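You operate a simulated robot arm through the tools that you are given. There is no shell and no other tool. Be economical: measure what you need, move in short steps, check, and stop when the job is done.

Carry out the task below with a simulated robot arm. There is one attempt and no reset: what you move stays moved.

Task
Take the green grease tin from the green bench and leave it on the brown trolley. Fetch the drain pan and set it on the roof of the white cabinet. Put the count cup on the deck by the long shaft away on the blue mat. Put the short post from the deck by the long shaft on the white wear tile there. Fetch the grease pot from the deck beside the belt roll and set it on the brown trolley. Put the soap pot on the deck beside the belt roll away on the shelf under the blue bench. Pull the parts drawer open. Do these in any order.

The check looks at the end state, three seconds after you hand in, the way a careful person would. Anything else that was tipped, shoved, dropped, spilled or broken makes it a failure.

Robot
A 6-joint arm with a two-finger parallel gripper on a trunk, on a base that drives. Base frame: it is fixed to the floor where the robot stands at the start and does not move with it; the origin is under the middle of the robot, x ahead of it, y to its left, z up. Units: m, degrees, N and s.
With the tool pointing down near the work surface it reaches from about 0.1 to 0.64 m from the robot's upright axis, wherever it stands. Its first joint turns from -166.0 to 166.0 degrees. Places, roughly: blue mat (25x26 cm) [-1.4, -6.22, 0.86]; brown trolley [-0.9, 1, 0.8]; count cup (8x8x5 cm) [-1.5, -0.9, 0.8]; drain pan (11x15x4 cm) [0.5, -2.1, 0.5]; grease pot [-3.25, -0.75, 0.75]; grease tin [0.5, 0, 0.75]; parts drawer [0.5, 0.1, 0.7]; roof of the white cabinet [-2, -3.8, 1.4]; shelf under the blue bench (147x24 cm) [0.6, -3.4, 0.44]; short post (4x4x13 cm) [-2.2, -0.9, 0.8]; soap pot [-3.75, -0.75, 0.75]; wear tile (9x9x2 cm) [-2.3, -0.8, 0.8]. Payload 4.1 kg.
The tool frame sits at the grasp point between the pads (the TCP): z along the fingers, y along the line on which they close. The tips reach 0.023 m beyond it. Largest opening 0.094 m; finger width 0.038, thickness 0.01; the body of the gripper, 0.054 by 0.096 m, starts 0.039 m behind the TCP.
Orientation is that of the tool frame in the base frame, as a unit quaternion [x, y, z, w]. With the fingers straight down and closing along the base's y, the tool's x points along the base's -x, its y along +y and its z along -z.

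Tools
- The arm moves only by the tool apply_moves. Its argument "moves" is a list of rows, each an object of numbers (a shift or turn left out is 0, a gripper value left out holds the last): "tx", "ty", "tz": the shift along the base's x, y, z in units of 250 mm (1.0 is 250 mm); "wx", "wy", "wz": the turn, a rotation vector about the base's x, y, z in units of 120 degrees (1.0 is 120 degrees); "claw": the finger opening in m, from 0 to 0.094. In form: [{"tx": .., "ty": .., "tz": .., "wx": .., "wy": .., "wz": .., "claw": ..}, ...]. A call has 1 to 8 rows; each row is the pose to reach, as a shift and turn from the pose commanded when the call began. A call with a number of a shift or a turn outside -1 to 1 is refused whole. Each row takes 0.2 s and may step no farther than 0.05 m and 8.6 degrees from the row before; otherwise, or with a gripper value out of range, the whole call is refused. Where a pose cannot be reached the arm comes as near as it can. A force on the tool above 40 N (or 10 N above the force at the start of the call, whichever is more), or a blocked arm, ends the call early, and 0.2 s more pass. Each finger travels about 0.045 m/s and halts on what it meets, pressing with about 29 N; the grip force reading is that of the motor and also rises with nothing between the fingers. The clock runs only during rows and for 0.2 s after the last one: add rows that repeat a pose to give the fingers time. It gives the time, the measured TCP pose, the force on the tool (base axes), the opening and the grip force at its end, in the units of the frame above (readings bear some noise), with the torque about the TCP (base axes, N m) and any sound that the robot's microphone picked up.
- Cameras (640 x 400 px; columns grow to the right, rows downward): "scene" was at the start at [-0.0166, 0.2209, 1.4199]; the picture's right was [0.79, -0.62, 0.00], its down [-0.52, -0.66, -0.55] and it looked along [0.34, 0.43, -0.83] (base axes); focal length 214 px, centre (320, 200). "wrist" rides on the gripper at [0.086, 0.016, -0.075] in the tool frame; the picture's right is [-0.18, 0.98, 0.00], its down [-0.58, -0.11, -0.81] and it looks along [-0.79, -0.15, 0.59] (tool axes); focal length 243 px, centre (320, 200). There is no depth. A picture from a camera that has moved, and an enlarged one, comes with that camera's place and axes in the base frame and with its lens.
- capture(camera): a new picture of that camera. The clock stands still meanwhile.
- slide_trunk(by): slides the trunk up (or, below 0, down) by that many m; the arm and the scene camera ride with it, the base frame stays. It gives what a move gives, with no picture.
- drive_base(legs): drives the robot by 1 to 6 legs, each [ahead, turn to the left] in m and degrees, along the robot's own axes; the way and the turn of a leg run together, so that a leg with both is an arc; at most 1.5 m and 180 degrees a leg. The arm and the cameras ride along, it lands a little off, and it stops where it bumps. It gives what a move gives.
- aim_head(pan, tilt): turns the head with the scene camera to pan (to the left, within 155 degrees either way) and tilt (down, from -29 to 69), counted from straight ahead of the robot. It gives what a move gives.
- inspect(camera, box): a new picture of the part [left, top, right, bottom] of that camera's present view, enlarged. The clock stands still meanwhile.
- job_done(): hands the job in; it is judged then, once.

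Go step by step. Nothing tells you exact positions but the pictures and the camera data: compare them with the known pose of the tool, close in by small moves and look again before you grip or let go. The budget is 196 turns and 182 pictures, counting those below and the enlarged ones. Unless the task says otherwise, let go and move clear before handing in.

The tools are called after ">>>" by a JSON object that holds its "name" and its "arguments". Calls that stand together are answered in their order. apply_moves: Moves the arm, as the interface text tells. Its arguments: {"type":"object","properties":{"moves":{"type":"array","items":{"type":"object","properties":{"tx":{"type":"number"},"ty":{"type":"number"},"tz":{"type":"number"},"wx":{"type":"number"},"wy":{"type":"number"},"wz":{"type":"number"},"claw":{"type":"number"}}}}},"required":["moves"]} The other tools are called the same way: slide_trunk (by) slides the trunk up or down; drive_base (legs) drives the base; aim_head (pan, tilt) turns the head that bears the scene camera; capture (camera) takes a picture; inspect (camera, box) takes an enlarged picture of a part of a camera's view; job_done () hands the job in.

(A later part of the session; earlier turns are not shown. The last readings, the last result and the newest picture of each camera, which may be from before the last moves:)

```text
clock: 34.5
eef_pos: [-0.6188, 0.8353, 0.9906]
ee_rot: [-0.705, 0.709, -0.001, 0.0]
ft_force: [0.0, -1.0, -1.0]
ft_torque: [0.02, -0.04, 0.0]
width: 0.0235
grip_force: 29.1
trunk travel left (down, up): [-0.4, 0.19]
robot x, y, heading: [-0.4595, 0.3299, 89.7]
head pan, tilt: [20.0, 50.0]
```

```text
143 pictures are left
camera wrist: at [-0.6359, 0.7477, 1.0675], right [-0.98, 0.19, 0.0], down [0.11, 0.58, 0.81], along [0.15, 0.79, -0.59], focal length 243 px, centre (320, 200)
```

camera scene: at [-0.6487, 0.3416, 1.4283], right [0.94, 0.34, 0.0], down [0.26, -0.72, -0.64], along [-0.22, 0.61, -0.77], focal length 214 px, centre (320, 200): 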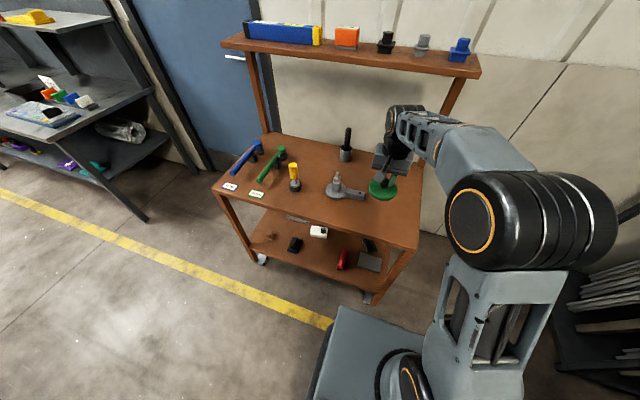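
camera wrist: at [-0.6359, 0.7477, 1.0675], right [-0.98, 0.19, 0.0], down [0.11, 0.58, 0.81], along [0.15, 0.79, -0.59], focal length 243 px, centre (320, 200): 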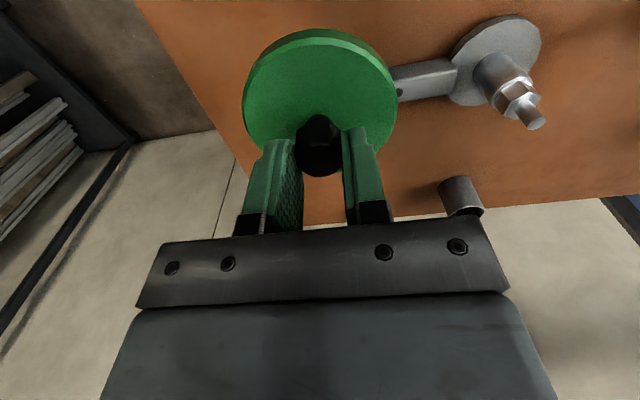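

>>> {"name": "drive_base", "arguments": {"legs": [[0.06, 0]]}}

>>> {"name": "apply_moves", "arguments": {"moves": [{"tx": 0.13, "ty": 0.09}, {"tx": 0.26, "ty": 0.18}, {"tx": 0.376, "ty": 0.26}, {"tx": 0.376, "ty": 0.26, "tz": -0.15}, {"tx": 0.376, "ty": 0.26, "tz": -0.3}, {"tx": 0.376, "ty": 0.26, "tz": -0.42}]}}

>>> {"name": "capture", "arguments": {"camera": "wrist"}}

>>> {"name": "capture", "arguments": {"camera": "scene"}}

```text
clock: 35.4
eef_pos: [-0.6181, 0.8957, 0.9917]
ee_rot: [-0.705, 0.709, 0.0, 0.001]
ft_force: [-0.8, 0.7, 0.0]
ft_torque: [0.0, -0.02, 0.01]
width: 0.0237
grip_force: 28.6
trunk travel left (down, up): [-0.4, 0.19]
robot x, y, heading: [-0.4561, 0.3868, 89.8]
head pan, tilt: [20.0, 50.0]
```

```text
clock: 36.8
eef_pos: [-0.5246, 0.9596, 0.8841]
ee_rot: [-0.705, 0.709, 0.0, 0.001]
ft_force: [0.0, 0.3, 0.0]
ft_torque: [0.01, -0.01, 0.02]
width: 0.0234
grip_force: 29.0
trunk travel left (down, up): [-0.4, 0.19]
robot x, y, heading: [-0.4581, 0.3866, 89.7]
head pan, tilt: [20.0, 50.0]
```

```text
142 pictures are left
camera wrist: at [-0.5415, 0.8711, 0.9605], right [-0.98, 0.19, 0.0], down [0.11, 0.58, 0.81], along [0.15, 0.79, -0.59], focal length 243 px, centre (320, 200)
```

wrist: 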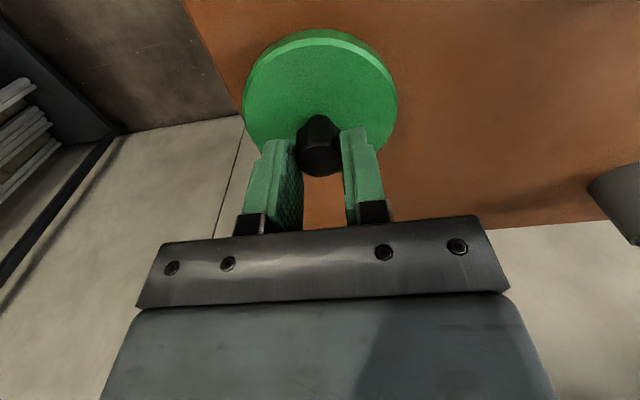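

```text
141 pictures are left
camera scene: at [-0.6483, 0.4012, 1.4283], right [0.94, 0.34, 0.0], down [0.26, -0.72, -0.64], along [-0.22, 0.61, -0.77], focal length 214 px, centre (320, 200)
```

scene: 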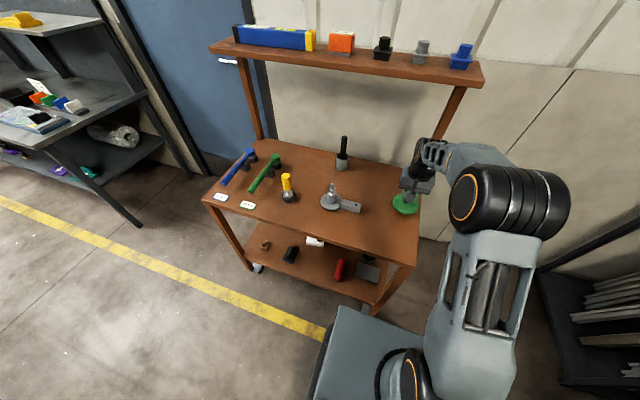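

>>> {"name": "apply_moves", "arguments": {"moves": [{"tx": -0.1}, {"tx": -0.1, "tz": -0.05}, {"tx": -0.1, "tz": -0.08}, {"tx": -0.1, "tz": -0.1}, {"tx": -0.1, "tz": -0.12}, {"tx": -0.1, "tz": -0.14}, {"tx": -0.1, "tz": -0.16}]}}

>>> {"name": "capture", "arguments": {"camera": "wrist"}}

>>> {"name": "inspect", "arguments": {"camera": "scene", "box": [360, 160, 460, 240]}}

```text
clock: 38.4
eef_pos: [-0.5495, 0.9603, 0.8456]
ee_rot: [-0.704, 0.71, 0.0, 0.001]
ft_force: [1.2, -1.6, 3.3]
ft_torque: [0.01, 0.01, 0.03]
width: 0.0235
grip_force: 28.7
trunk travel left (down, up): [-0.4, 0.19]
robot x, y, heading: [-0.457, 0.3908, 89.6]
head pan, tilt: [20.0, 50.0]
```

```text
140 pictures are left
camera wrist: at [-0.5666, 0.8725, 0.9224], right [-0.98, 0.19, 0.0], down [0.11, 0.58, 0.81], along [0.15, 0.79, -0.59], focal length 243 px, centre (320, 200)
```

wrist: 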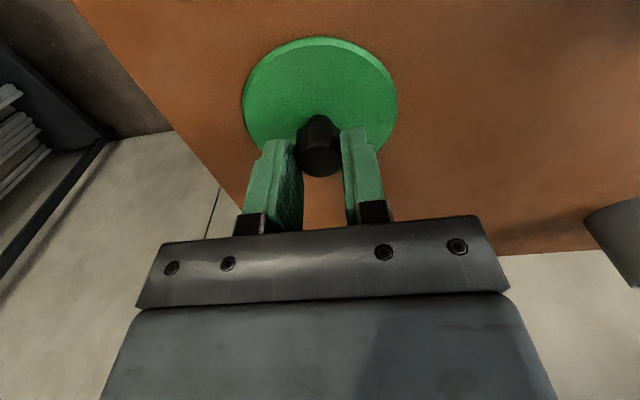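

```text
5.00 times, centred on (410, 200) of scene
camera zoom: at [-0.6482, 0.4007, 1.4284], right [0.94, 0.34, 0.0], down [0.26, -0.72, -0.64], along [-0.22, 0.61, -0.77], focal length 1072 px, centre (-130, 200)
```

zoom: 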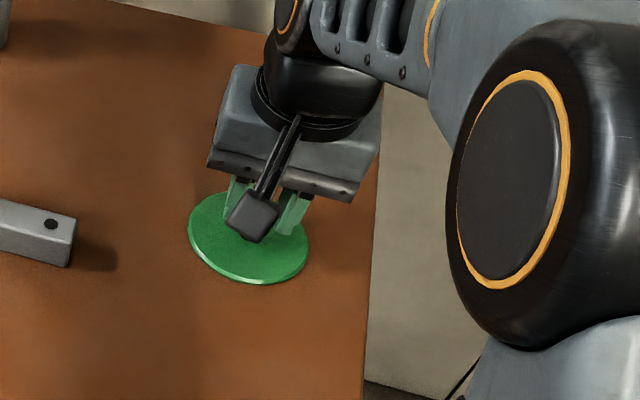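

>>> {"name": "apply_moves", "arguments": {"moves": [{"claw": 0.045}, {"claw": 0.045}, {"tz": 0.15}, {"tz": 0.3}, {"tz": 0.45}, {"tz": 0.6}]}}

>>> {"name": "capture", "arguments": {"camera": "wrist"}}

```text
clock: 39.8
eef_pos: [-0.5498, 0.9573, 0.9978]
ee_rot: [-0.705, 0.709, -0.001, 0.0]
ft_force: [0.4, -0.1, -0.2]
ft_torque: [-0.03, -0.01, -0.01]
width: 0.0449
grip_force: 0.1
trunk travel left (down, up): [-0.4, 0.19]
robot x, y, heading: [-0.4585, 0.391, 89.5]
head pan, tilt: [20.0, 50.0]
```

```text
138 pictures are left
camera wrist: at [-0.5677, 0.8708, 1.074], right [-0.98, 0.19, 0.0], down [0.11, 0.58, 0.81], along [0.15, 0.79, -0.59], focal length 243 px, centre (320, 200)
```

wrist: 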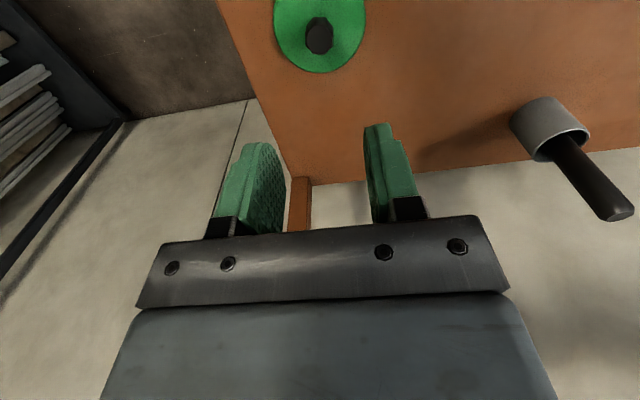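

>>> {"name": "drive_base", "arguments": {"legs": [[-0.391, 0], [0, -89.5], [0.4585, 0]]}}

>>> {"name": "apply_moves", "arguments": {"moves": [{"tx": -0.1, "ty": 0.1, "claw": 0.094}, {"tx": -0.25, "ty": 0.2}, {"tx": -0.27, "ty": 0.3}]}}

>>> {"name": "inspect", "arguments": {"camera": "wrist", "box": [160, 0, 480, 200]}}

```text
clock: 48.5
eef_pos: [0.5741, 0.083, 0.9981]
ee_rot: [0.005, 1.0, 0.0, 0.0]
ft_force: [0.4, 0.3, 0.0]
ft_torque: [0.0, -0.02, 0.01]
width: 0.045
grip_force: 0.1
trunk travel left (down, up): [-0.4, 0.19]
robot x, y, heading: [0.0089, -0.0131, -0.1]
head pan, tilt: [20.0, 50.0]
```

```text
clock: 49.3
eef_pos: [0.5064, 0.1586, 0.9976]
ee_rot: [0.004, 1.0, -0.001, 0.001]
ft_force: [0.2, -0.1, -0.1]
ft_torque: [0.01, 0.0, 0.04]
width: 0.094
grip_force: 0.0
trunk travel left (down, up): [-0.4, 0.19]
robot x, y, heading: [0.0046, -0.0106, -0.4]
head pan, tilt: [20.0, 50.0]
```

```text
2.00 times, centred on (320, 100) of wrist
camera zoom: at [0.42, 0.1745, 1.0736], right [0.19, 0.98, 0.0], down [0.58, -0.11, 0.81], along [0.79, -0.16, -0.59], focal length 485 px, centre (320, 400)
```

zoom: 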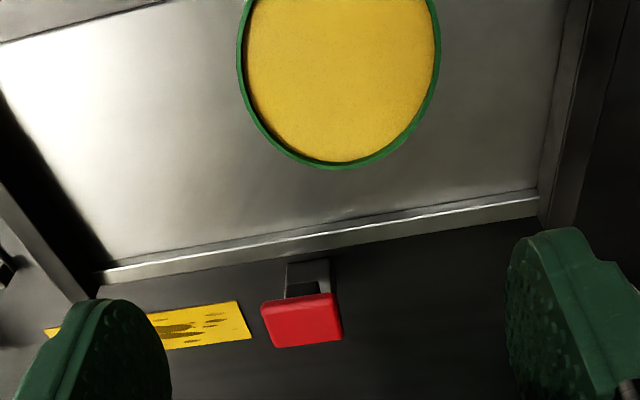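

>>> {"name": "apply_moves", "arguments": {"moves": [{"tx": -0.013, "ty": 0.036}, {"tx": -0.013, "ty": 0.036, "tz": -0.18}, {"tx": -0.013, "ty": 0.036, "tz": -0.36}, {"tx": -0.013, "ty": 0.036, "tz": -0.48}]}}

>>> {"name": "capture", "arguments": {"camera": "wrist"}}

```text
clock: 50.3
eef_pos: [0.503, 0.1645, 0.8772]
ee_rot: [0.004, 1.0, -0.001, 0.001]
ft_force: [-1.1, 0.3, -0.5]
ft_torque: [-0.02, 0.02, -0.02]
width: 0.0939
grip_force: 0.2
trunk travel left (down, up): [-0.4, 0.19]
robot x, y, heading: [0.0045, -0.0132, -0.5]
head pan, tilt: [20.0, 50.0]
```

```text
136 pictures are left
camera wrist: at [0.4163, 0.1808, 0.9525], right [0.19, 0.98, 0.0], down [0.58, -0.11, 0.81], along [0.79, -0.16, -0.59], focal length 243 px, centre (320, 200)
```

wrist: 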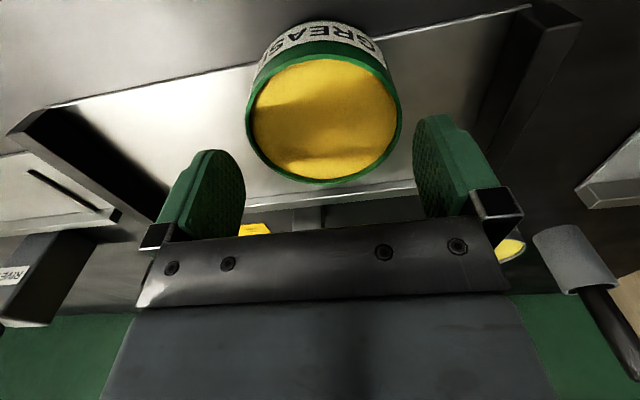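

>>> {"name": "apply_moves", "arguments": {"moves": [{"ty": 0.012, "tz": -0.06}, {"ty": 0.012, "tz": -0.12}, {"ty": 0.012, "tz": -0.18}, {"ty": 0.012, "tz": -0.18, "claw": 0.07}, {"ty": 0.012, "tz": -0.18, "claw": 0.07}, {"ty": 0.012, "tz": -0.18, "claw": 0.07}]}}

>>> {"name": "apply_moves", "arguments": {"moves": [{"tz": 0.05}, {"tz": 0.1}, {"tz": 0.2}, {"tz": 0.35}, {"tz": 0.5}, {"tz": 0.65}]}}

>>> {"name": "capture", "arguments": {"camera": "wrist"}}

```text
clock: 51.7
eef_pos: [0.505, 0.1682, 0.8339]
ee_rot: [0.003, 1.0, -0.001, 0.0]
ft_force: [0.9, -0.4, 1.0]
ft_torque: [0.12, 0.0, -0.01]
width: 0.0833
grip_force: 28.5
trunk travel left (down, up): [-0.4, 0.19]
robot x, y, heading: [0.007, -0.0114, -0.3]
head pan, tilt: [20.0, 50.0]
```

```text
clock: 53.1
eef_pos: [0.5046, 0.1683, 0.995]
ee_rot: [0.003, 1.0, 0.0, 0.0]
ft_force: [-0.5, 0.0, -2.7]
ft_torque: [-0.01, 0.01, 0.0]
width: 0.0833
grip_force: 28.9
trunk travel left (down, up): [-0.4, 0.19]
robot x, y, heading: [0.0045, -0.0129, -0.4]
head pan, tilt: [20.0, 50.0]
```

```text
135 pictures are left
camera wrist: at [0.4177, 0.185, 1.0708], right [0.19, 0.98, 0.0], down [0.58, -0.11, 0.81], along [0.79, -0.16, -0.59], focal length 243 px, centre (320, 200)
```

wrist: 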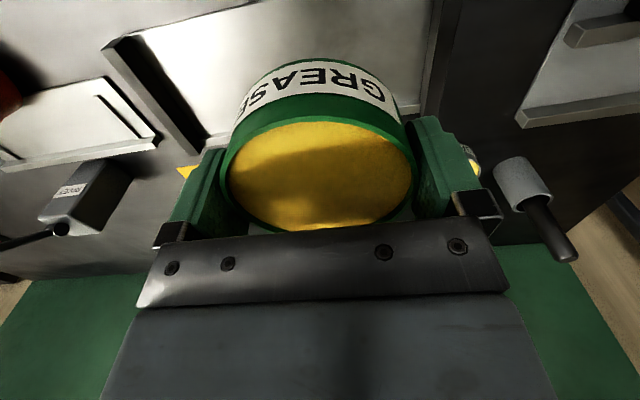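

The body is held on its own. Back to the trolley with it.

>>> {"name": "drive_base", "arguments": {"legs": [[-0.455, 0], [0, 90], [0.38, 0]]}}

>>> {"name": "capture", "arguments": {"camera": "scene"}}

```text
clock: 61.7
eef_pos: [-0.6184, 0.8723, 0.994]
ee_rot: [-0.703, 0.711, 0.0, 0.001]
ft_force: [0.3, -0.2, -2.5]
ft_torque: [0.01, 0.01, 0.04]
width: 0.0833
grip_force: 28.9
trunk travel left (down, up): [-0.4, 0.19]
robot x, y, heading: [-0.4422, 0.3757, 89.1]
head pan, tilt: [20.0, 50.0]
```

```text
134 pictures are left
camera scene: at [-0.6335, 0.3877, 1.4282], right [0.94, 0.33, 0.0], down [0.25, -0.72, -0.64], along [-0.21, 0.61, -0.77], focal length 214 px, centre (320, 200)
```

scene: 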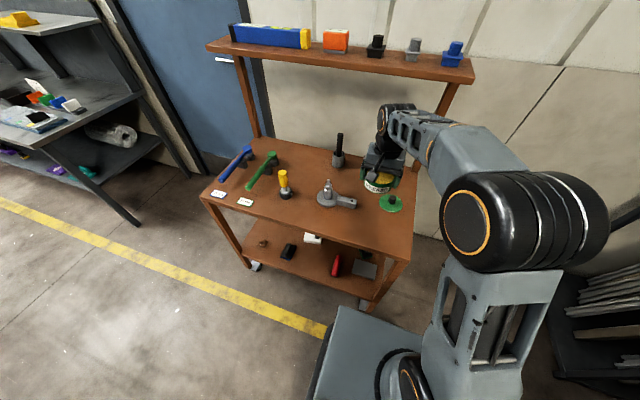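

Now lower the tin at about (−0.60, 0.83).

>>> {"name": "apply_moves", "arguments": {"moves": [{"tx": 0.06, "ty": -0.16}, {"tx": 0.06, "ty": -0.16, "tz": -0.18}, {"tx": 0.06, "ty": -0.16, "tz": -0.36}, {"tx": 0.06, "ty": -0.16, "tz": -0.54}, {"tx": 0.06, "ty": -0.16, "tz": -0.6}]}}

>>> {"name": "inspect", "arguments": {"camera": "scene", "box": [300, 160, 460, 260]}}

```text
clock: 62.9
eef_pos: [-0.6029, 0.8336, 0.8408]
ee_rot: [-0.703, 0.711, -0.001, 0.0]
ft_force: [0.1, 0.5, -2.5]
ft_torque: [0.02, -0.04, -0.02]
width: 0.0832
grip_force: 29.0
trunk travel left (down, up): [-0.4, 0.19]
robot x, y, heading: [-0.4386, 0.3747, 89.5]
head pan, tilt: [20.0, 50.0]
```

```text
4.00 times, centred on (380, 210) of scene
camera zoom: at [-0.6336, 0.3877, 1.4282], right [0.94, 0.33, 0.0], down [0.25, -0.72, -0.64], along [-0.21, 0.61, -0.77], focal length 858 px, centre (80, 160)
```

zoom: 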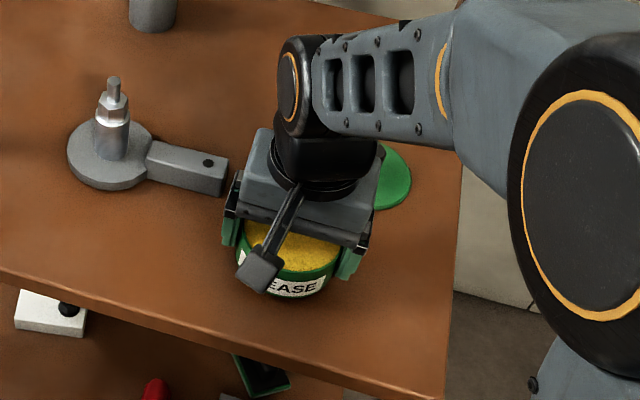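

>>> {"name": "apply_moves", "arguments": {"moves": [{"tz": -0.02}, {"tz": -0.04}, {"tz": -0.06}, {"tz": -0.08}]}}

```text
clock: 63.9
eef_pos: [-0.603, 0.8338, 0.8254]
ee_rot: [-0.703, 0.711, 0.002, 0.002]
ft_force: [-0.3, 1.1, 21.3]
ft_torque: [-0.1, -0.33, 0.09]
width: 0.0836
grip_force: 29.3
trunk travel left (down, up): [-0.4, 0.19]
robot x, y, heading: [-0.4402, 0.3753, 89.1]
head pan, tilt: [20.0, 50.0]
```

>>> {"name": "apply_moves", "arguments": {"moves": [{"tz": 0.01}, {"tz": 0.01, "claw": 0.094}, {"tz": 0.01, "claw": 0.094}, {"tz": 0.1}, {"tz": 0.2}, {"tz": 0.36}, {"tz": 0.5}]}}

>>> {"name": "capture", "arguments": {"camera": "wrist"}}

>>> {"name": "inspect", "arguments": {"camera": "scene", "box": [300, 160, 460, 260]}}

```text
clock: 65.5
eef_pos: [-0.6038, 0.8327, 0.9473]
ee_rot: [-0.703, 0.711, 0.0, 0.0]
ft_force: [0.6, 0.2, -1.5]
ft_torque: [-0.03, 0.0, 0.01]
width: 0.0939
grip_force: 0.0
trunk travel left (down, up): [-0.4, 0.19]
robot x, y, heading: [-0.4384, 0.3735, 89.5]
head pan, tilt: [20.0, 50.0]
```

```text
132 pictures are left
camera wrist: at [-0.6221, 0.746, 1.0233], right [-0.98, 0.2, 0.0], down [0.11, 0.58, 0.81], along [0.16, 0.79, -0.59], focal length 243 px, centre (320, 200)
```

wrist: 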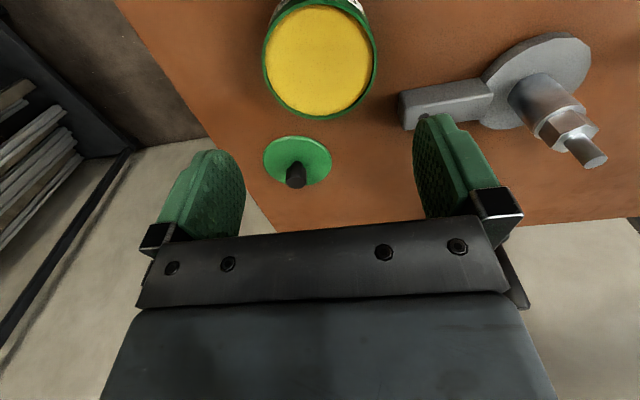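

```text
4.00 times, centred on (380, 210) of scene
camera zoom: at [-0.6334, 0.3874, 1.4282], right [0.94, 0.33, 0.0], down [0.25, -0.72, -0.64], along [-0.21, 0.61, -0.77], focal length 858 px, centre (80, 160)
```

zoom: 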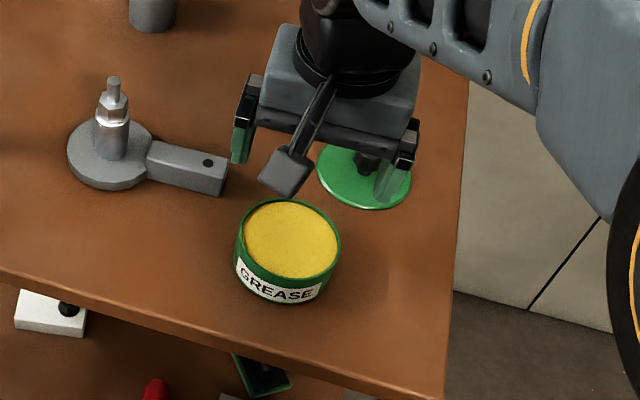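

>>> {"name": "apply_moves", "arguments": {"moves": [{"tx": 0.07, "ty": 0.16, "claw": 0.05}, {"tx": 0.14, "ty": 0.33}, {"tx": 0.217, "ty": 0.493}, {"tx": 0.217, "ty": 0.493, "tz": -0.15}, {"tx": 0.217, "ty": 0.493, "tz": -0.3}]}}

>>> {"name": "capture", "arguments": {"camera": "wrist"}}

```text
clock: 66.7
eef_pos: [-0.549, 0.9575, 0.8727]
ee_rot: [-0.703, 0.712, 0.0, 0.0]
ft_force: [0.0, 0.5, -0.2]
ft_torque: [0.04, 0.01, 0.02]
width: 0.0499
grip_force: 0.1
trunk travel left (down, up): [-0.4, 0.19]
robot x, y, heading: [-0.4418, 0.3711, 89.2]
head pan, tilt: [20.0, 50.0]
```

```text
130 pictures are left
camera wrist: at [-0.5677, 0.8703, 0.9492], right [-0.98, 0.2, 0.0], down [0.11, 0.58, 0.81], along [0.16, 0.79, -0.59], focal length 243 px, centre (320, 200)
```

wrist: 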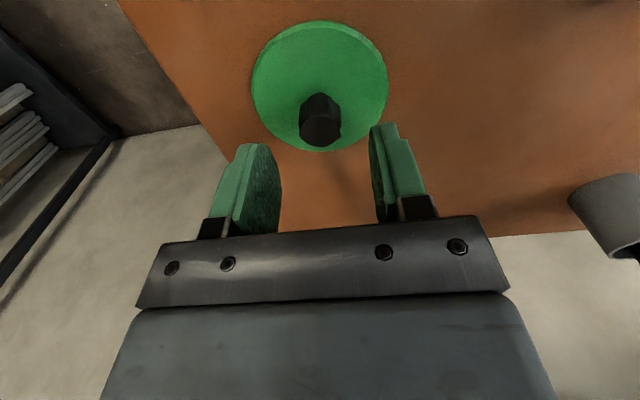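

>>> {"name": "apply_moves", "arguments": {"moves": [{"tz": -0.08}, {"tz": -0.16}, {"tz": -0.16, "claw": 0}, {"tz": -0.16, "claw": 0}, {"tz": -0.16, "claw": 0}]}}

>>> {"name": "apply_moves", "arguments": {"moves": [{"tz": 0.1}, {"tz": 0.25}, {"tz": 0.4}]}}

>>> {"name": "inspect", "arguments": {"camera": "wrist", "box": [160, 0, 480, 200]}}

```text
clock: 67.9
eef_pos: [-0.5513, 0.9552, 0.8351]
ee_rot: [-0.703, 0.711, 0.0, 0.001]
ft_force: [-0.1, 0.4, -0.1]
ft_torque: [0.06, 0.02, 0.02]
width: 0.0237
grip_force: 29.1
trunk travel left (down, up): [-0.4, 0.19]
robot x, y, heading: [-0.4418, 0.372, 89.4]
head pan, tilt: [20.0, 50.0]
```

```text
clock: 68.7
eef_pos: [-0.5497, 0.9566, 0.9333]
ee_rot: [-0.702, 0.712, -0.001, 0.001]
ft_force: [0.4, -0.1, -0.3]
ft_torque: [0.03, -0.01, 0.05]
width: 0.024
grip_force: 29.6
trunk travel left (down, up): [-0.4, 0.19]
robot x, y, heading: [-0.4405, 0.3749, 89.2]
head pan, tilt: [20.0, 50.0]
```

```text
2.00 times, centred on (320, 100) of wrist
camera zoom: at [-0.5675, 0.8701, 1.0096], right [-0.98, 0.2, 0.0], down [0.11, 0.58, 0.81], along [0.16, 0.79, -0.59], focal length 485 px, centre (320, 400)
```

zoom: 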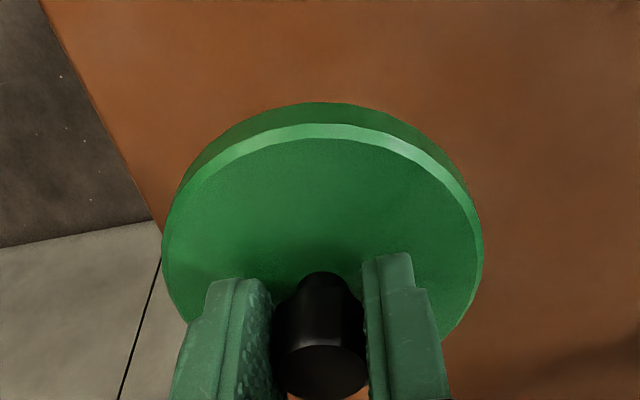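

>>> {"name": "apply_moves", "arguments": {"moves": [{"tx": -0.07, "ty": -0.16}, {"tx": -0.14, "ty": -0.33}, {"tx": -0.209, "ty": -0.5}, {"tx": -0.209, "ty": -0.5, "tz": -0.1}, {"tx": -0.209, "ty": -0.5, "tz": -0.16}]}}

>>> {"name": "inspect", "arguments": {"camera": "wrist", "box": [160, 0, 480, 200]}}

>>> {"name": "inspect", "arguments": {"camera": "scene", "box": [320, 180, 420, 250]}}

```text
clock: 69.9
eef_pos: [-0.6022, 0.8329, 0.8946]
ee_rot: [-0.703, 0.712, -0.001, 0.001]
ft_force: [0.2, -0.1, -0.1]
ft_torque: [0.0, 0.01, -0.02]
width: 0.0238
grip_force: 29.2
trunk travel left (down, up): [-0.4, 0.19]
robot x, y, heading: [-0.4434, 0.3714, 89.3]
head pan, tilt: [20.0, 50.0]
```

```text
2.00 times, centred on (320, 100) of wrist
camera zoom: at [-0.6201, 0.7445, 0.9698], right [-0.98, 0.2, 0.0], down [0.11, 0.58, 0.81], along [0.16, 0.79, -0.59], focal length 485 px, centre (320, 400)
```

zoom: 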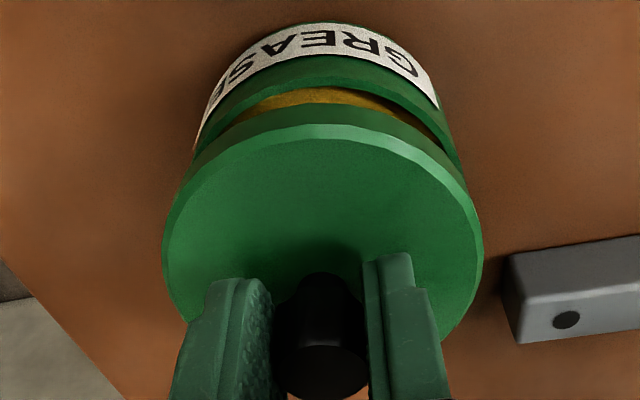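

```text
5.71 times, centred on (370, 215) of scene
camera zoom: at [-0.6335, 0.3877, 1.4283], right [0.94, 0.33, 0.0], down [0.25, -0.72, -0.64], along [-0.21, 0.61, -0.77], focal length 1226 px, centre (34, 114)
```

zoom: 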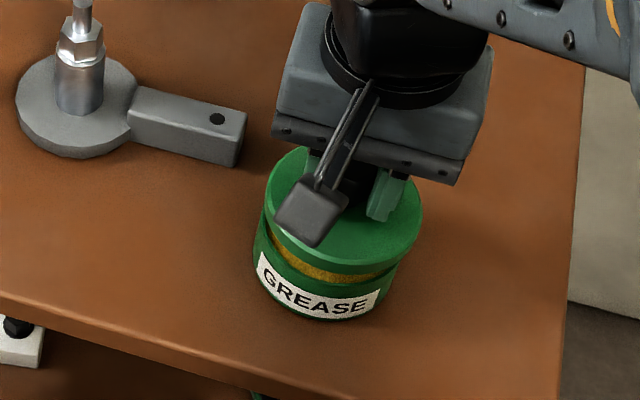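

>>> {"name": "apply_moves", "arguments": {"moves": [{"tx": -0.008, "ty": -0.018}, {"tx": -0.008, "ty": -0.018, "tz": -0.04}, {"tx": -0.008, "ty": -0.018, "tz": -0.06}, {"tx": -0.008, "ty": -0.018, "tz": -0.075}, {"tx": -0.008, "ty": -0.018, "tz": -0.09}]}}

>>> {"name": "inspect", "arguments": {"camera": "wrist", "box": [160, 0, 480, 200]}}

```text
clock: 71.1
eef_pos: [-0.6038, 0.8278, 0.8709]
ee_rot: [-0.702, 0.712, 0.0, 0.0]
ft_force: [-0.3, 0.2, -0.1]
ft_torque: [0.02, 0.03, -0.01]
width: 0.0238
grip_force: 29.5
trunk travel left (down, up): [-0.4, 0.19]
robot x, y, heading: [-0.4404, 0.3719, 89.3]
head pan, tilt: [20.0, 50.0]
```

```text
2.00 times, centred on (320, 100) of wrist
camera zoom: at [-0.6218, 0.7405, 0.948], right [-0.98, 0.2, 0.0], down [0.11, 0.58, 0.81], along [0.16, 0.79, -0.59], focal length 485 px, centre (320, 400)
```

zoom: 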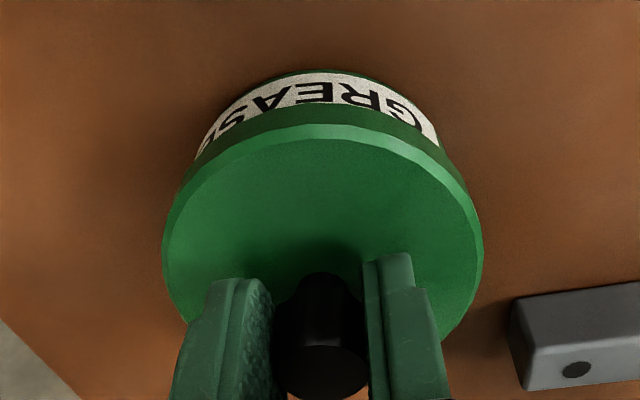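

>>> {"name": "apply_moves", "arguments": {"moves": [{"tx": 0.005, "tz": -0.015}, {"tx": 0.005, "tz": -0.03}, {"tx": 0.005, "tz": -0.04}]}}

>>> {"name": "inspect", "arguments": {"camera": "wrist", "box": [160, 0, 480, 200]}}

```text
clock: 71.9
eef_pos: [-0.6032, 0.8282, 0.8669]
ee_rot: [-0.703, 0.711, 0.005, 0.002]
ft_force: [0.5, -6.0, 16.6]
ft_torque: [-0.9, -0.23, 0.0]
width: 0.0236
grip_force: 29.0
trunk travel left (down, up): [-0.4, 0.19]
robot x, y, heading: [-0.4379, 0.3755, 89.3]
head pan, tilt: [20.0, 50.0]
heard: snap
stopped in row 3: the force on the tool passed its limit at 44 N (the readings are from after the stop); the commanded pose is now the measured one
```

```text
2.00 times, centred on (320, 100) of wrist
camera zoom: at [-0.6211, 0.7403, 0.9424], right [-0.98, 0.2, 0.01], down [0.12, 0.57, 0.81], along [0.16, 0.8, -0.58], focal length 485 px, centre (320, 400)
```

zoom: 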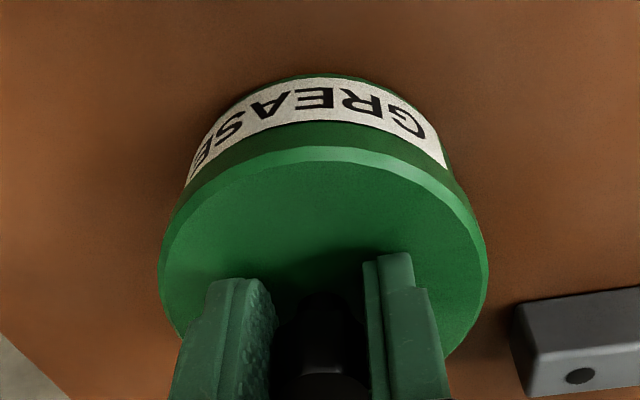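

>>> {"name": "apply_moves", "arguments": {"moves": [{"claw": 0.035}, {"claw": 0.045}, {"tz": 0.04, "claw": 0.045}, {"tz": 0.15}, {"tz": 0.3}, {"tz": 0.45}, {"tz": 0.6}]}}

>>> {"name": "inspect", "arguments": {"camera": "scene", "box": [320, 180, 420, 250]}}

>>> {"name": "inspect", "arguments": {"camera": "wrist", "box": [160, 0, 480, 200]}}

```text
clock: 73.5
eef_pos: [-0.6057, 0.8279, 1.0163]
ee_rot: [-0.703, 0.711, 0.004, 0.004]
ft_force: [-0.4, 0.2, 0.2]
ft_torque: [0.01, -0.01, 0.02]
width: 0.045
grip_force: 0.0
trunk travel left (down, up): [-0.4, 0.19]
robot x, y, heading: [-0.4375, 0.3726, 89.5]
head pan, tilt: [20.0, 50.0]
```

```text
5.71 times, centred on (370, 215) of scene
camera zoom: at [-0.6335, 0.3873, 1.4282], right [0.94, 0.33, 0.0], down [0.25, -0.72, -0.64], along [-0.21, 0.61, -0.77], focal length 1226 px, centre (34, 114)
```

zoom: 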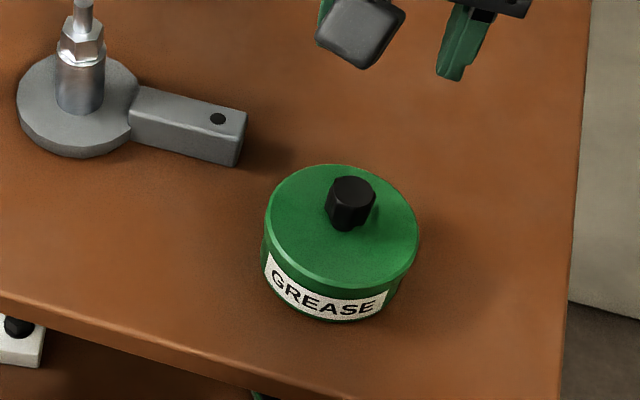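

```text
2.00 times, centred on (320, 100) of wrist
camera zoom: at [-0.6224, 0.7406, 1.0917], right [-0.98, 0.2, 0.0], down [0.12, 0.57, 0.81], along [0.16, 0.8, -0.59], focal length 485 px, centre (320, 400)
```

zoom: 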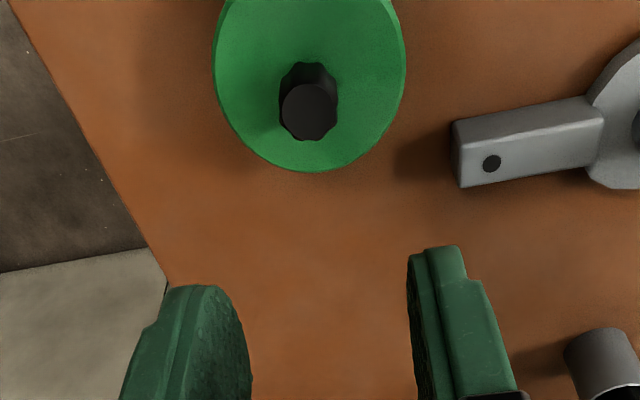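

The tin is capped and standing on the trolley. Next the drawer: I'll drive back to a spot in front of it, a bit away from the bench.

>>> {"name": "drive_base", "arguments": {"legs": [[-0.28, 0], [0, -89.5], [0.17, 0]]}}

>>> {"name": "aim_head", "arguments": {"pan": 10, "tilt": 45}}

>>> {"name": "apply_moves", "arguments": {"moves": [{"tx": -0.1, "ty": -0.1, "tz": -0.05, "wx": 0.04, "wy": -0.04, "wz": -0.04}, {"tx": -0.2, "ty": -0.2, "tz": -0.1, "wx": 0.08, "wy": -0.08, "wz": -0.08}, {"tx": -0.3, "ty": -0.3, "tz": -0.15, "wx": 0.12, "wy": -0.12, "wz": -0.12}, {"tx": -0.4, "ty": -0.4, "tz": -0.2, "wx": 0.16, "wy": -0.16, "wz": -0.16}, {"tx": -0.4, "ty": -0.4, "tz": -0.2, "wx": 0.2, "wy": -0.2, "wz": -0.2}, {"tx": -0.4, "ty": -0.4, "tz": -0.2, "wx": 0.24, "wy": -0.24, "wz": -0.24}, {"tx": -0.4, "ty": -0.4, "tz": -0.2, "wx": 0.28, "wy": -0.28, "wz": -0.28}]}}

>>> {"name": "capture", "arguments": {"camera": "scene"}}

```text
clock: 80.3
eef_pos: [0.1816, 0.2619, 1.0152]
ee_rot: [-0.002, 1.0, 0.001, 0.004]
ft_force: [0.4, 0.0, -0.4]
ft_torque: [-0.02, 0.02, 0.0]
width: 0.0449
grip_force: 0.0
trunk travel left (down, up): [-0.4, 0.19]
robot x, y, heading: [-0.27, 0.0911, 0.1]
head pan, tilt: [20.0, 50.0]
```

```text
clock: 81.0
eef_pos: [0.1812, 0.2618, 1.0173]
ee_rot: [-0.002, 1.0, 0.002, 0.004]
ft_force: [0.3, -0.5, 0.8]
ft_torque: [0.03, -0.02, 0.01]
width: 0.0449
grip_force: 0.0
trunk travel left (down, up): [-0.4, 0.19]
robot x, y, heading: [-0.2708, 0.0917, 0.2]
head pan, tilt: [10.0, 45.0]
```

```text
clock: 82.6
eef_pos: [0.1177, 0.1637, 0.9921]
ee_rot: [0.279, 0.873, 0.279, 0.286]
ft_force: [-0.1, -0.4, 0.8]
ft_torque: [-0.02, 0.02, 0.0]
width: 0.0449
grip_force: 0.0
out of reach, approached as far as the arm can: row 5, 6, 7
trunk travel left (down, up): [-0.4, 0.19]
robot x, y, heading: [-0.2735, 0.0908, 0.1]
head pan, tilt: [10.0, 45.0]
```

```text
122 pictures are left
camera scene: at [-0.2517, 0.2702, 1.4352], right [0.18, -0.98, 0.0], down [-0.7, -0.12, -0.71], along [0.7, 0.12, -0.71], focal length 214 px, centre (320, 200)
```

scene: 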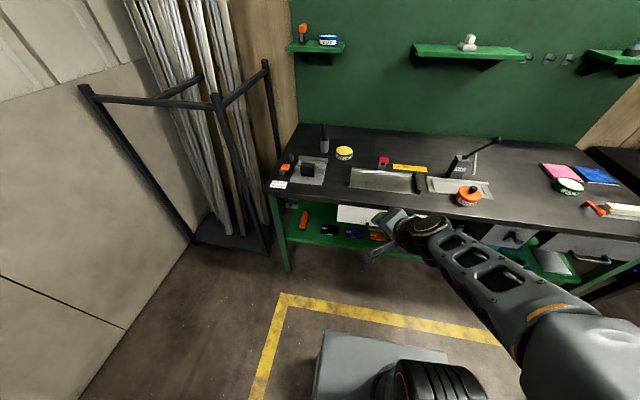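

>>> {"name": "slide_trunk", "arguments": {"by": -0.2}}

>>> {"name": "apply_moves", "arguments": {"moves": [{"tx": 0.08, "ty": -0.03, "wx": 0.04, "wy": -0.04, "wz": -0.04}, {"tx": 0.16, "ty": -0.06, "wx": 0.08, "wy": -0.08, "wz": -0.08}, {"tx": 0.24, "ty": -0.09, "wx": 0.12, "wy": -0.12, "wz": -0.12}, {"tx": 0.32, "ty": -0.12, "wx": 0.16, "wy": -0.16, "wz": -0.16}, {"tx": 0.4, "ty": -0.15, "wx": 0.2, "wy": -0.2, "wz": -0.2}, {"tx": 0.4, "ty": -0.2, "wx": 0.24, "wy": -0.24, "wz": -0.24}, {"tx": 0.4, "ty": -0.25, "wx": 0.28, "wy": -0.28, "wz": -0.28}, {"tx": 0.4, "ty": -0.26, "wx": 0.3, "wy": -0.3, "wz": -0.3}]}}

>>> {"name": "capture", "arguments": {"camera": "scene"}}

>>> {"name": "capture", "arguments": {"camera": "wrist"}}

```text
clock: 84.8
eef_pos: [0.1171, 0.165, 0.7923]
ee_rot: [0.281, 0.873, 0.28, 0.285]
ft_force: [-0.7, 1.3, 0.3]
ft_torque: [-0.02, 0.01, -0.01]
width: 0.0449
grip_force: 0.1
trunk travel left (down, up): [-0.2, 0.39]
robot x, y, heading: [-0.2723, 0.0904, 0.1]
head pan, tilt: [10.0, 45.0]
```

```text
clock: 86.6
eef_pos: [0.2142, 0.0326, 0.8014]
ee_rot: [0.497, 0.501, 0.505, 0.497]
ft_force: [0.2, -0.3, 0.0]
ft_torque: [-0.02, -0.01, 0.05]
width: 0.0454
grip_force: 0.0
out of reach, approached as far as the arm can: row 1, 2, 3, 5, 6, 7, 8
trunk travel left (down, up): [-0.2, 0.39]
robot x, y, heading: [-0.2728, 0.09, 0.3]
head pan, tilt: [10.0, 45.0]
```

```text
121 pictures are left
camera scene: at [-0.2518, 0.2701, 1.2352], right [0.18, -0.98, 0.0], down [-0.7, -0.12, -0.71], along [0.7, 0.12, -0.71], focal length 214 px, centre (320, 200)
```

scene: 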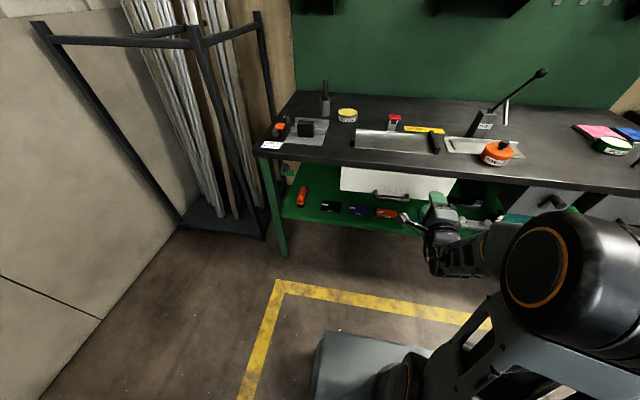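

```text
120 pictures are left
camera wrist: at [0.1376, 0.1172, 0.8175], right [0.0, -0.19, 0.98], down [-0.8, -0.59, -0.11], along [0.6, -0.79, -0.15], focal length 243 px, centre (320, 200)
```

wrist: 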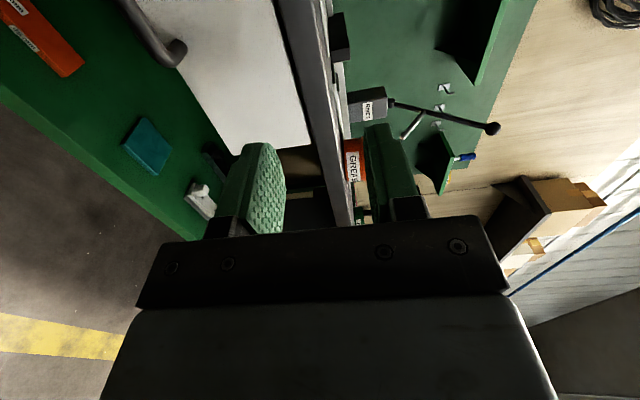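

>>> {"name": "inspect", "arguments": {"camera": "scene", "box": [320, 130, 480, 230]}}

>>> {"name": "aim_head", "arguments": {"pan": -15, "tilt": 35}}

>>> {"name": "capture", "arguments": {"camera": "scene"}}

```text
4.00 times, centred on (400, 180) of scene
camera zoom: at [-0.2518, 0.2701, 1.2352], right [0.18, -0.98, 0.0], down [-0.7, -0.12, -0.71], along [0.7, 0.12, -0.71], focal length 858 px, centre (0, 280)
```

zoom: 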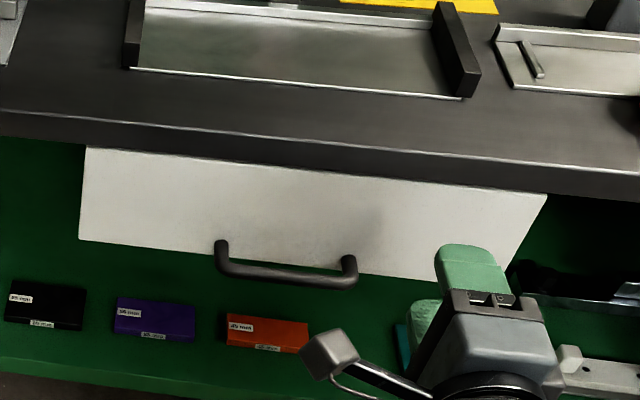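

```text
clock: 87.5
eef_pos: [0.2133, 0.0334, 0.7985]
ee_rot: [0.496, 0.502, 0.505, 0.497]
ft_force: [0.5, 0.3, 0.3]
ft_torque: [-0.01, 0.02, -0.02]
width: 0.0451
grip_force: 0.1
trunk travel left (down, up): [-0.2, 0.39]
robot x, y, heading: [-0.2706, 0.0907, 0.2]
head pan, tilt: [-15.0, 35.0]
```

```text
118 pictures are left
camera scene: at [-0.2466, 0.2333, 1.25], right [-0.26, -0.97, 0.0], down [-0.55, 0.15, -0.82], along [0.79, -0.21, -0.57], focal length 214 px, centre (320, 200)
```

scene: 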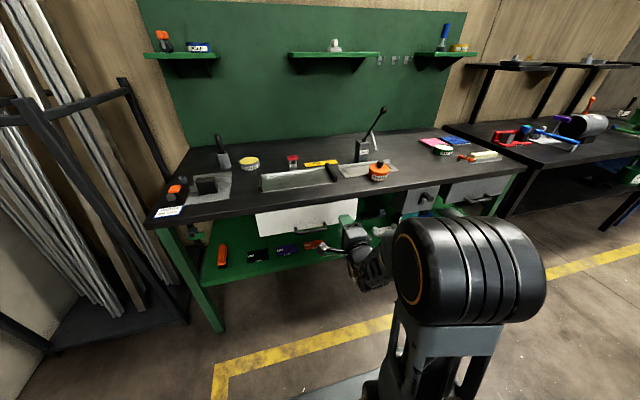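

>>> {"name": "inspect", "arguments": {"camera": "scene", "box": [240, 180, 400, 280]}}

```text
4.00 times, centred on (320, 230) of scene
camera zoom: at [-0.2466, 0.2333, 1.25], right [-0.26, -0.97, 0.0], down [-0.55, 0.15, -0.82], along [0.79, -0.21, -0.57], focal length 858 px, centre (320, 80)
```

zoom: 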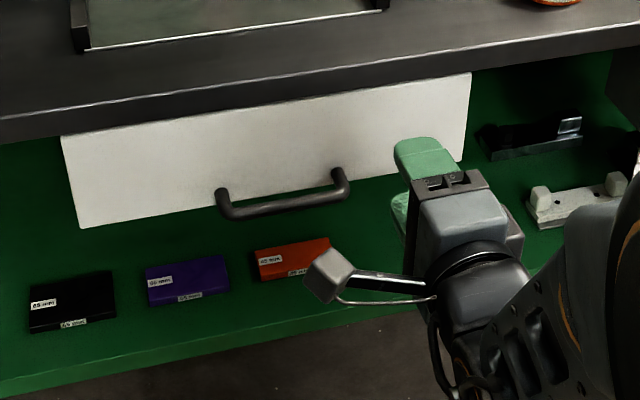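

>>> {"name": "apply_moves", "arguments": {"moves": [{"tx": 0.04, "ty": 0.06, "tz": -0.13, "claw": 0.06}, {"tx": 0.08, "ty": 0.13, "tz": -0.26}, {"tx": 0.12, "ty": 0.2, "tz": -0.4}, {"tx": 0.16, "ty": 0.26, "tz": -0.53}, {"tx": 0.16, "ty": 0.26, "tz": -0.66}]}}

>>> {"name": "aim_head", "arguments": {"pan": 20, "tilt": 40}}

>>> {"name": "capture", "arguments": {"camera": "wrist"}}

>>> {"name": "capture", "arguments": {"camera": "scene"}}

```text
clock: 88.7
eef_pos: [0.2369, 0.0193, 0.6437]
ee_rot: [0.494, 0.501, 0.506, 0.498]
ft_force: [-0.5, -0.4, 0.3]
ft_torque: [0.01, 0.0, -0.03]
width: 0.06
grip_force: 0.0
out of reach, approached as far as the arm can: row 1, 2, 3, 4, 5
trunk travel left (down, up): [-0.2, 0.39]
robot x, y, heading: [-0.2698, 0.0908, 0.5]
head pan, tilt: [-15.0, 35.0]
```

```text
clock: 89.7
eef_pos: [0.2378, 0.0196, 0.6423]
ee_rot: [0.495, 0.502, 0.505, 0.497]
ft_force: [-1.1, 0.3, -0.5]
ft_torque: [0.0, 0.0, -0.03]
width: 0.0598
grip_force: 0.2
trunk travel left (down, up): [-0.2, 0.39]
robot x, y, heading: [-0.2746, 0.0914, 0.2]
head pan, tilt: [20.0, 40.0]
```

```text
116 pictures are left
camera wrist: at [0.1607, 0.1038, 0.6597], right [0.0, -0.19, 0.98], down [-0.8, -0.59, -0.12], along [0.6, -0.78, -0.15], focal length 243 px, centre (320, 200)
```

wrist: 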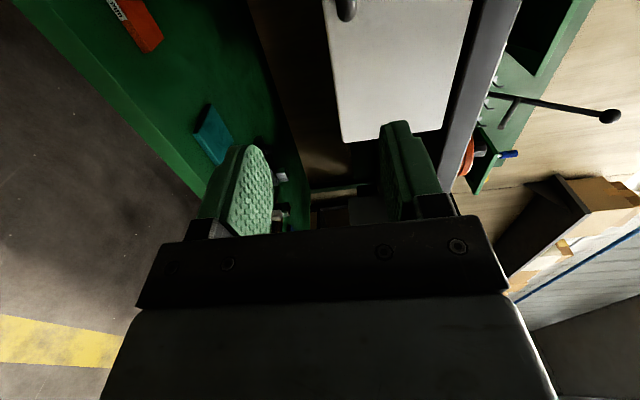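

```text
115 pictures are left
camera scene: at [-0.2519, 0.285, 1.2424], right [0.34, -0.94, 0.0], down [-0.6, -0.22, -0.77], along [0.72, 0.26, -0.64], focal length 214 px, centre (320, 200)
```

scene: 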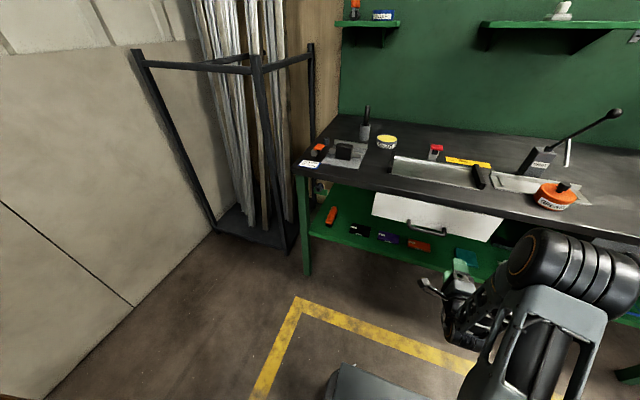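

>>> {"name": "apply_moves", "arguments": {"moves": [{"tx": 0.1, "ty": 0.08}, {"tx": 0.2, "ty": 0.16}, {"tx": 0.3, "ty": 0.24}, {"tx": 0.36, "ty": 0.31}]}}

>>> {"name": "capture", "arguments": {"camera": "wrist"}}

```text
clock: 90.7
eef_pos: [0.31, 0.0109, 0.6471]
ee_rot: [0.491, 0.506, 0.51, 0.493]
ft_force: [-0.6, 0.1, 0.4]
ft_torque: [0.01, -0.03, 0.01]
width: 0.0601
grip_force: 0.1
out of reach, approached as far as the arm can: row 1, 2, 3, 4
trunk travel left (down, up): [-0.2, 0.39]
robot x, y, heading: [-0.2693, 0.0918, 0.3]
head pan, tilt: [20.0, 40.0]
```

```text
114 pictures are left
camera wrist: at [0.2324, 0.0935, 0.665], right [0.0, -0.19, 0.98], down [-0.79, -0.61, -0.11], along [0.62, -0.77, -0.15], focal length 243 px, centre (320, 200)
```

wrist: 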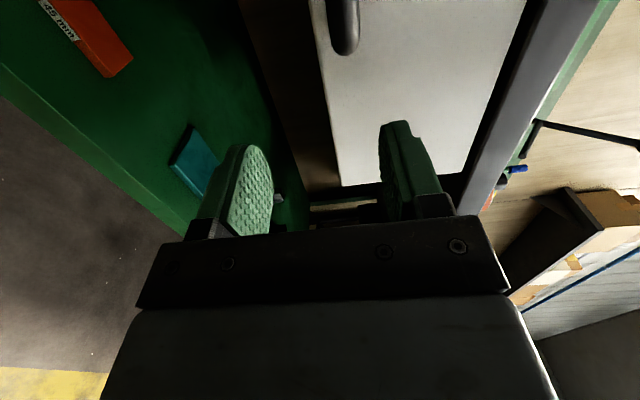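

>>> {"name": "drive_base", "arguments": {"legs": [[-0.1, 0], [0, 90], [0.088, 0], [0, -90], [0.1, 0]]}}

>>> {"name": "capture", "arguments": {"camera": "wrist"}}

>>> {"name": "inspect", "arguments": {"camera": "scene", "box": [320, 150, 520, 275]}}

```text
clock: 101.0
eef_pos: [0.3144, 0.1314, 0.6478]
ee_rot: [0.478, 0.518, 0.522, 0.48]
ft_force: [0.7, -0.1, -0.6]
ft_torque: [0.0, 0.02, 0.01]
width: 0.0599
grip_force: 0.0
trunk travel left (down, up): [-0.2, 0.39]
robot x, y, heading: [-0.2685, 0.1819, 3.2]
head pan, tilt: [20.0, 40.0]
```

```text
113 pictures are left
camera wrist: at [0.2321, 0.2115, 0.6651], right [0.01, -0.19, 0.98], down [-0.76, -0.64, -0.11], along [0.65, -0.74, -0.15], focal length 243 px, centre (320, 200)
```

wrist: 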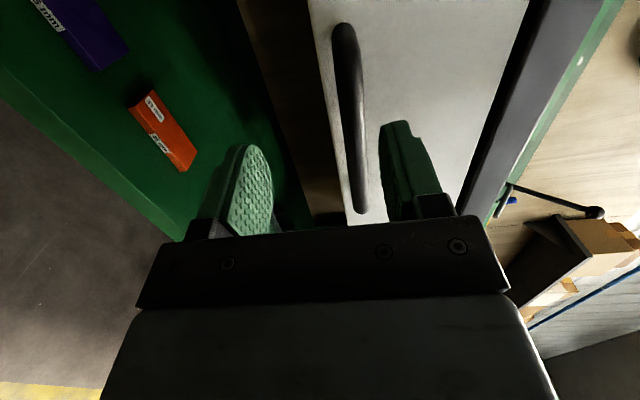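

```text
3.20 times, centred on (420, 212) of scene
camera zoom: at [-0.2612, 0.3784, 1.2424], right [0.39, -0.92, 0.0], down [-0.59, -0.25, -0.77], along [0.7, 0.3, -0.64], focal length 686 px, centre (0, 160)
```

zoom: 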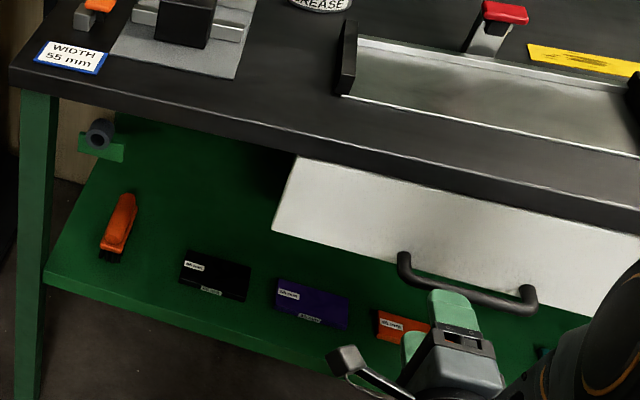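

>>> {"name": "apply_moves", "arguments": {"moves": [{"ty": -0.05, "tz": 0.04}, {"ty": -0.09, "tz": 0.085}, {"ty": -0.09, "tz": 0.085}]}}

>>> {"name": "capture", "arguments": {"camera": "wrist"}}

```text
clock: 101.8
eef_pos: [0.3124, 0.1099, 0.6686]
ee_rot: [0.479, 0.519, 0.522, 0.478]
ft_force: [-1.4, 0.3, -0.1]
ft_torque: [0.01, -0.04, 0.01]
width: 0.06
grip_force: 0.1
trunk travel left (down, up): [-0.2, 0.39]
robot x, y, heading: [-0.2725, 0.1802, 3.2]
head pan, tilt: [20.0, 40.0]
```

```text
111 pictures are left
camera wrist: at [0.2316, 0.1887, 0.6866], right [0.01, -0.19, 0.98], down [-0.76, -0.64, -0.11], along [0.65, -0.74, -0.15], focal length 243 px, centre (320, 200)
```

wrist: 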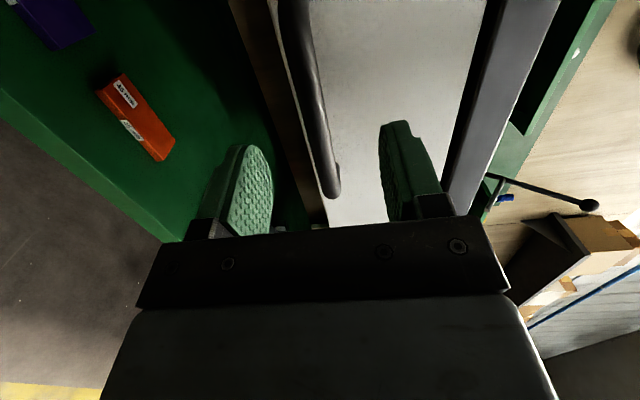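

>>> {"name": "apply_moves", "arguments": {"moves": [{"tx": 0.08}, {"tx": 0.14}, {"tx": 0.19}]}}

>>> {"name": "capture", "arguments": {"camera": "wrist"}}

>>> {"name": "inspect", "arguments": {"camera": "scene", "box": [380, 190, 520, 280]}}

```text
clock: 102.6
eef_pos: [0.3628, 0.1105, 0.6689]
ee_rot: [0.479, 0.517, 0.522, 0.48]
ft_force: [0.0, -0.1, 0.2]
ft_torque: [0.02, -0.03, 0.0]
width: 0.06
grip_force: 0.1
trunk travel left (down, up): [-0.2, 0.39]
robot x, y, heading: [-0.2676, 0.1815, 3.1]
head pan, tilt: [20.0, 40.0]
```

```text
110 pictures are left
camera wrist: at [0.28, 0.1889, 0.6863], right [0.01, -0.19, 0.98], down [-0.76, -0.64, -0.11], along [0.65, -0.74, -0.15], focal length 243 px, centre (320, 200)
```

wrist: 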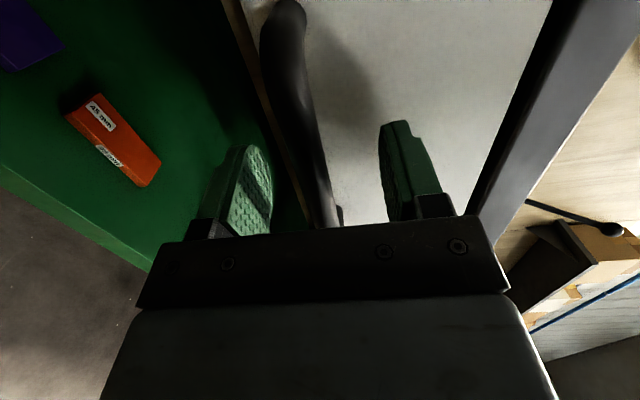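

```text
4.44 times, centred on (450, 235) of scene
camera zoom: at [-0.2611, 0.3784, 1.2424], right [0.39, -0.92, 0.0], down [-0.59, -0.25, -0.77], along [0.7, 0.3, -0.64], focal length 953 px, centre (-258, 44)
```

zoom: 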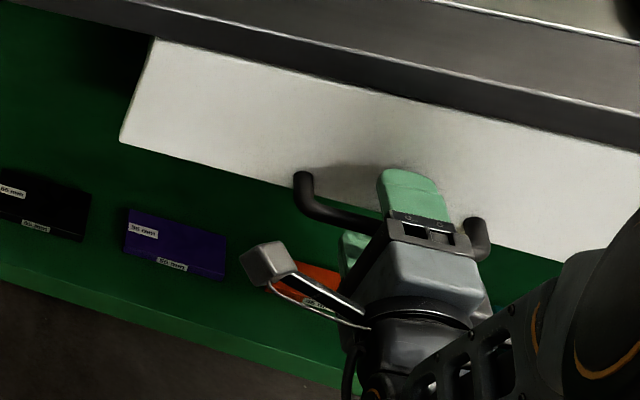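

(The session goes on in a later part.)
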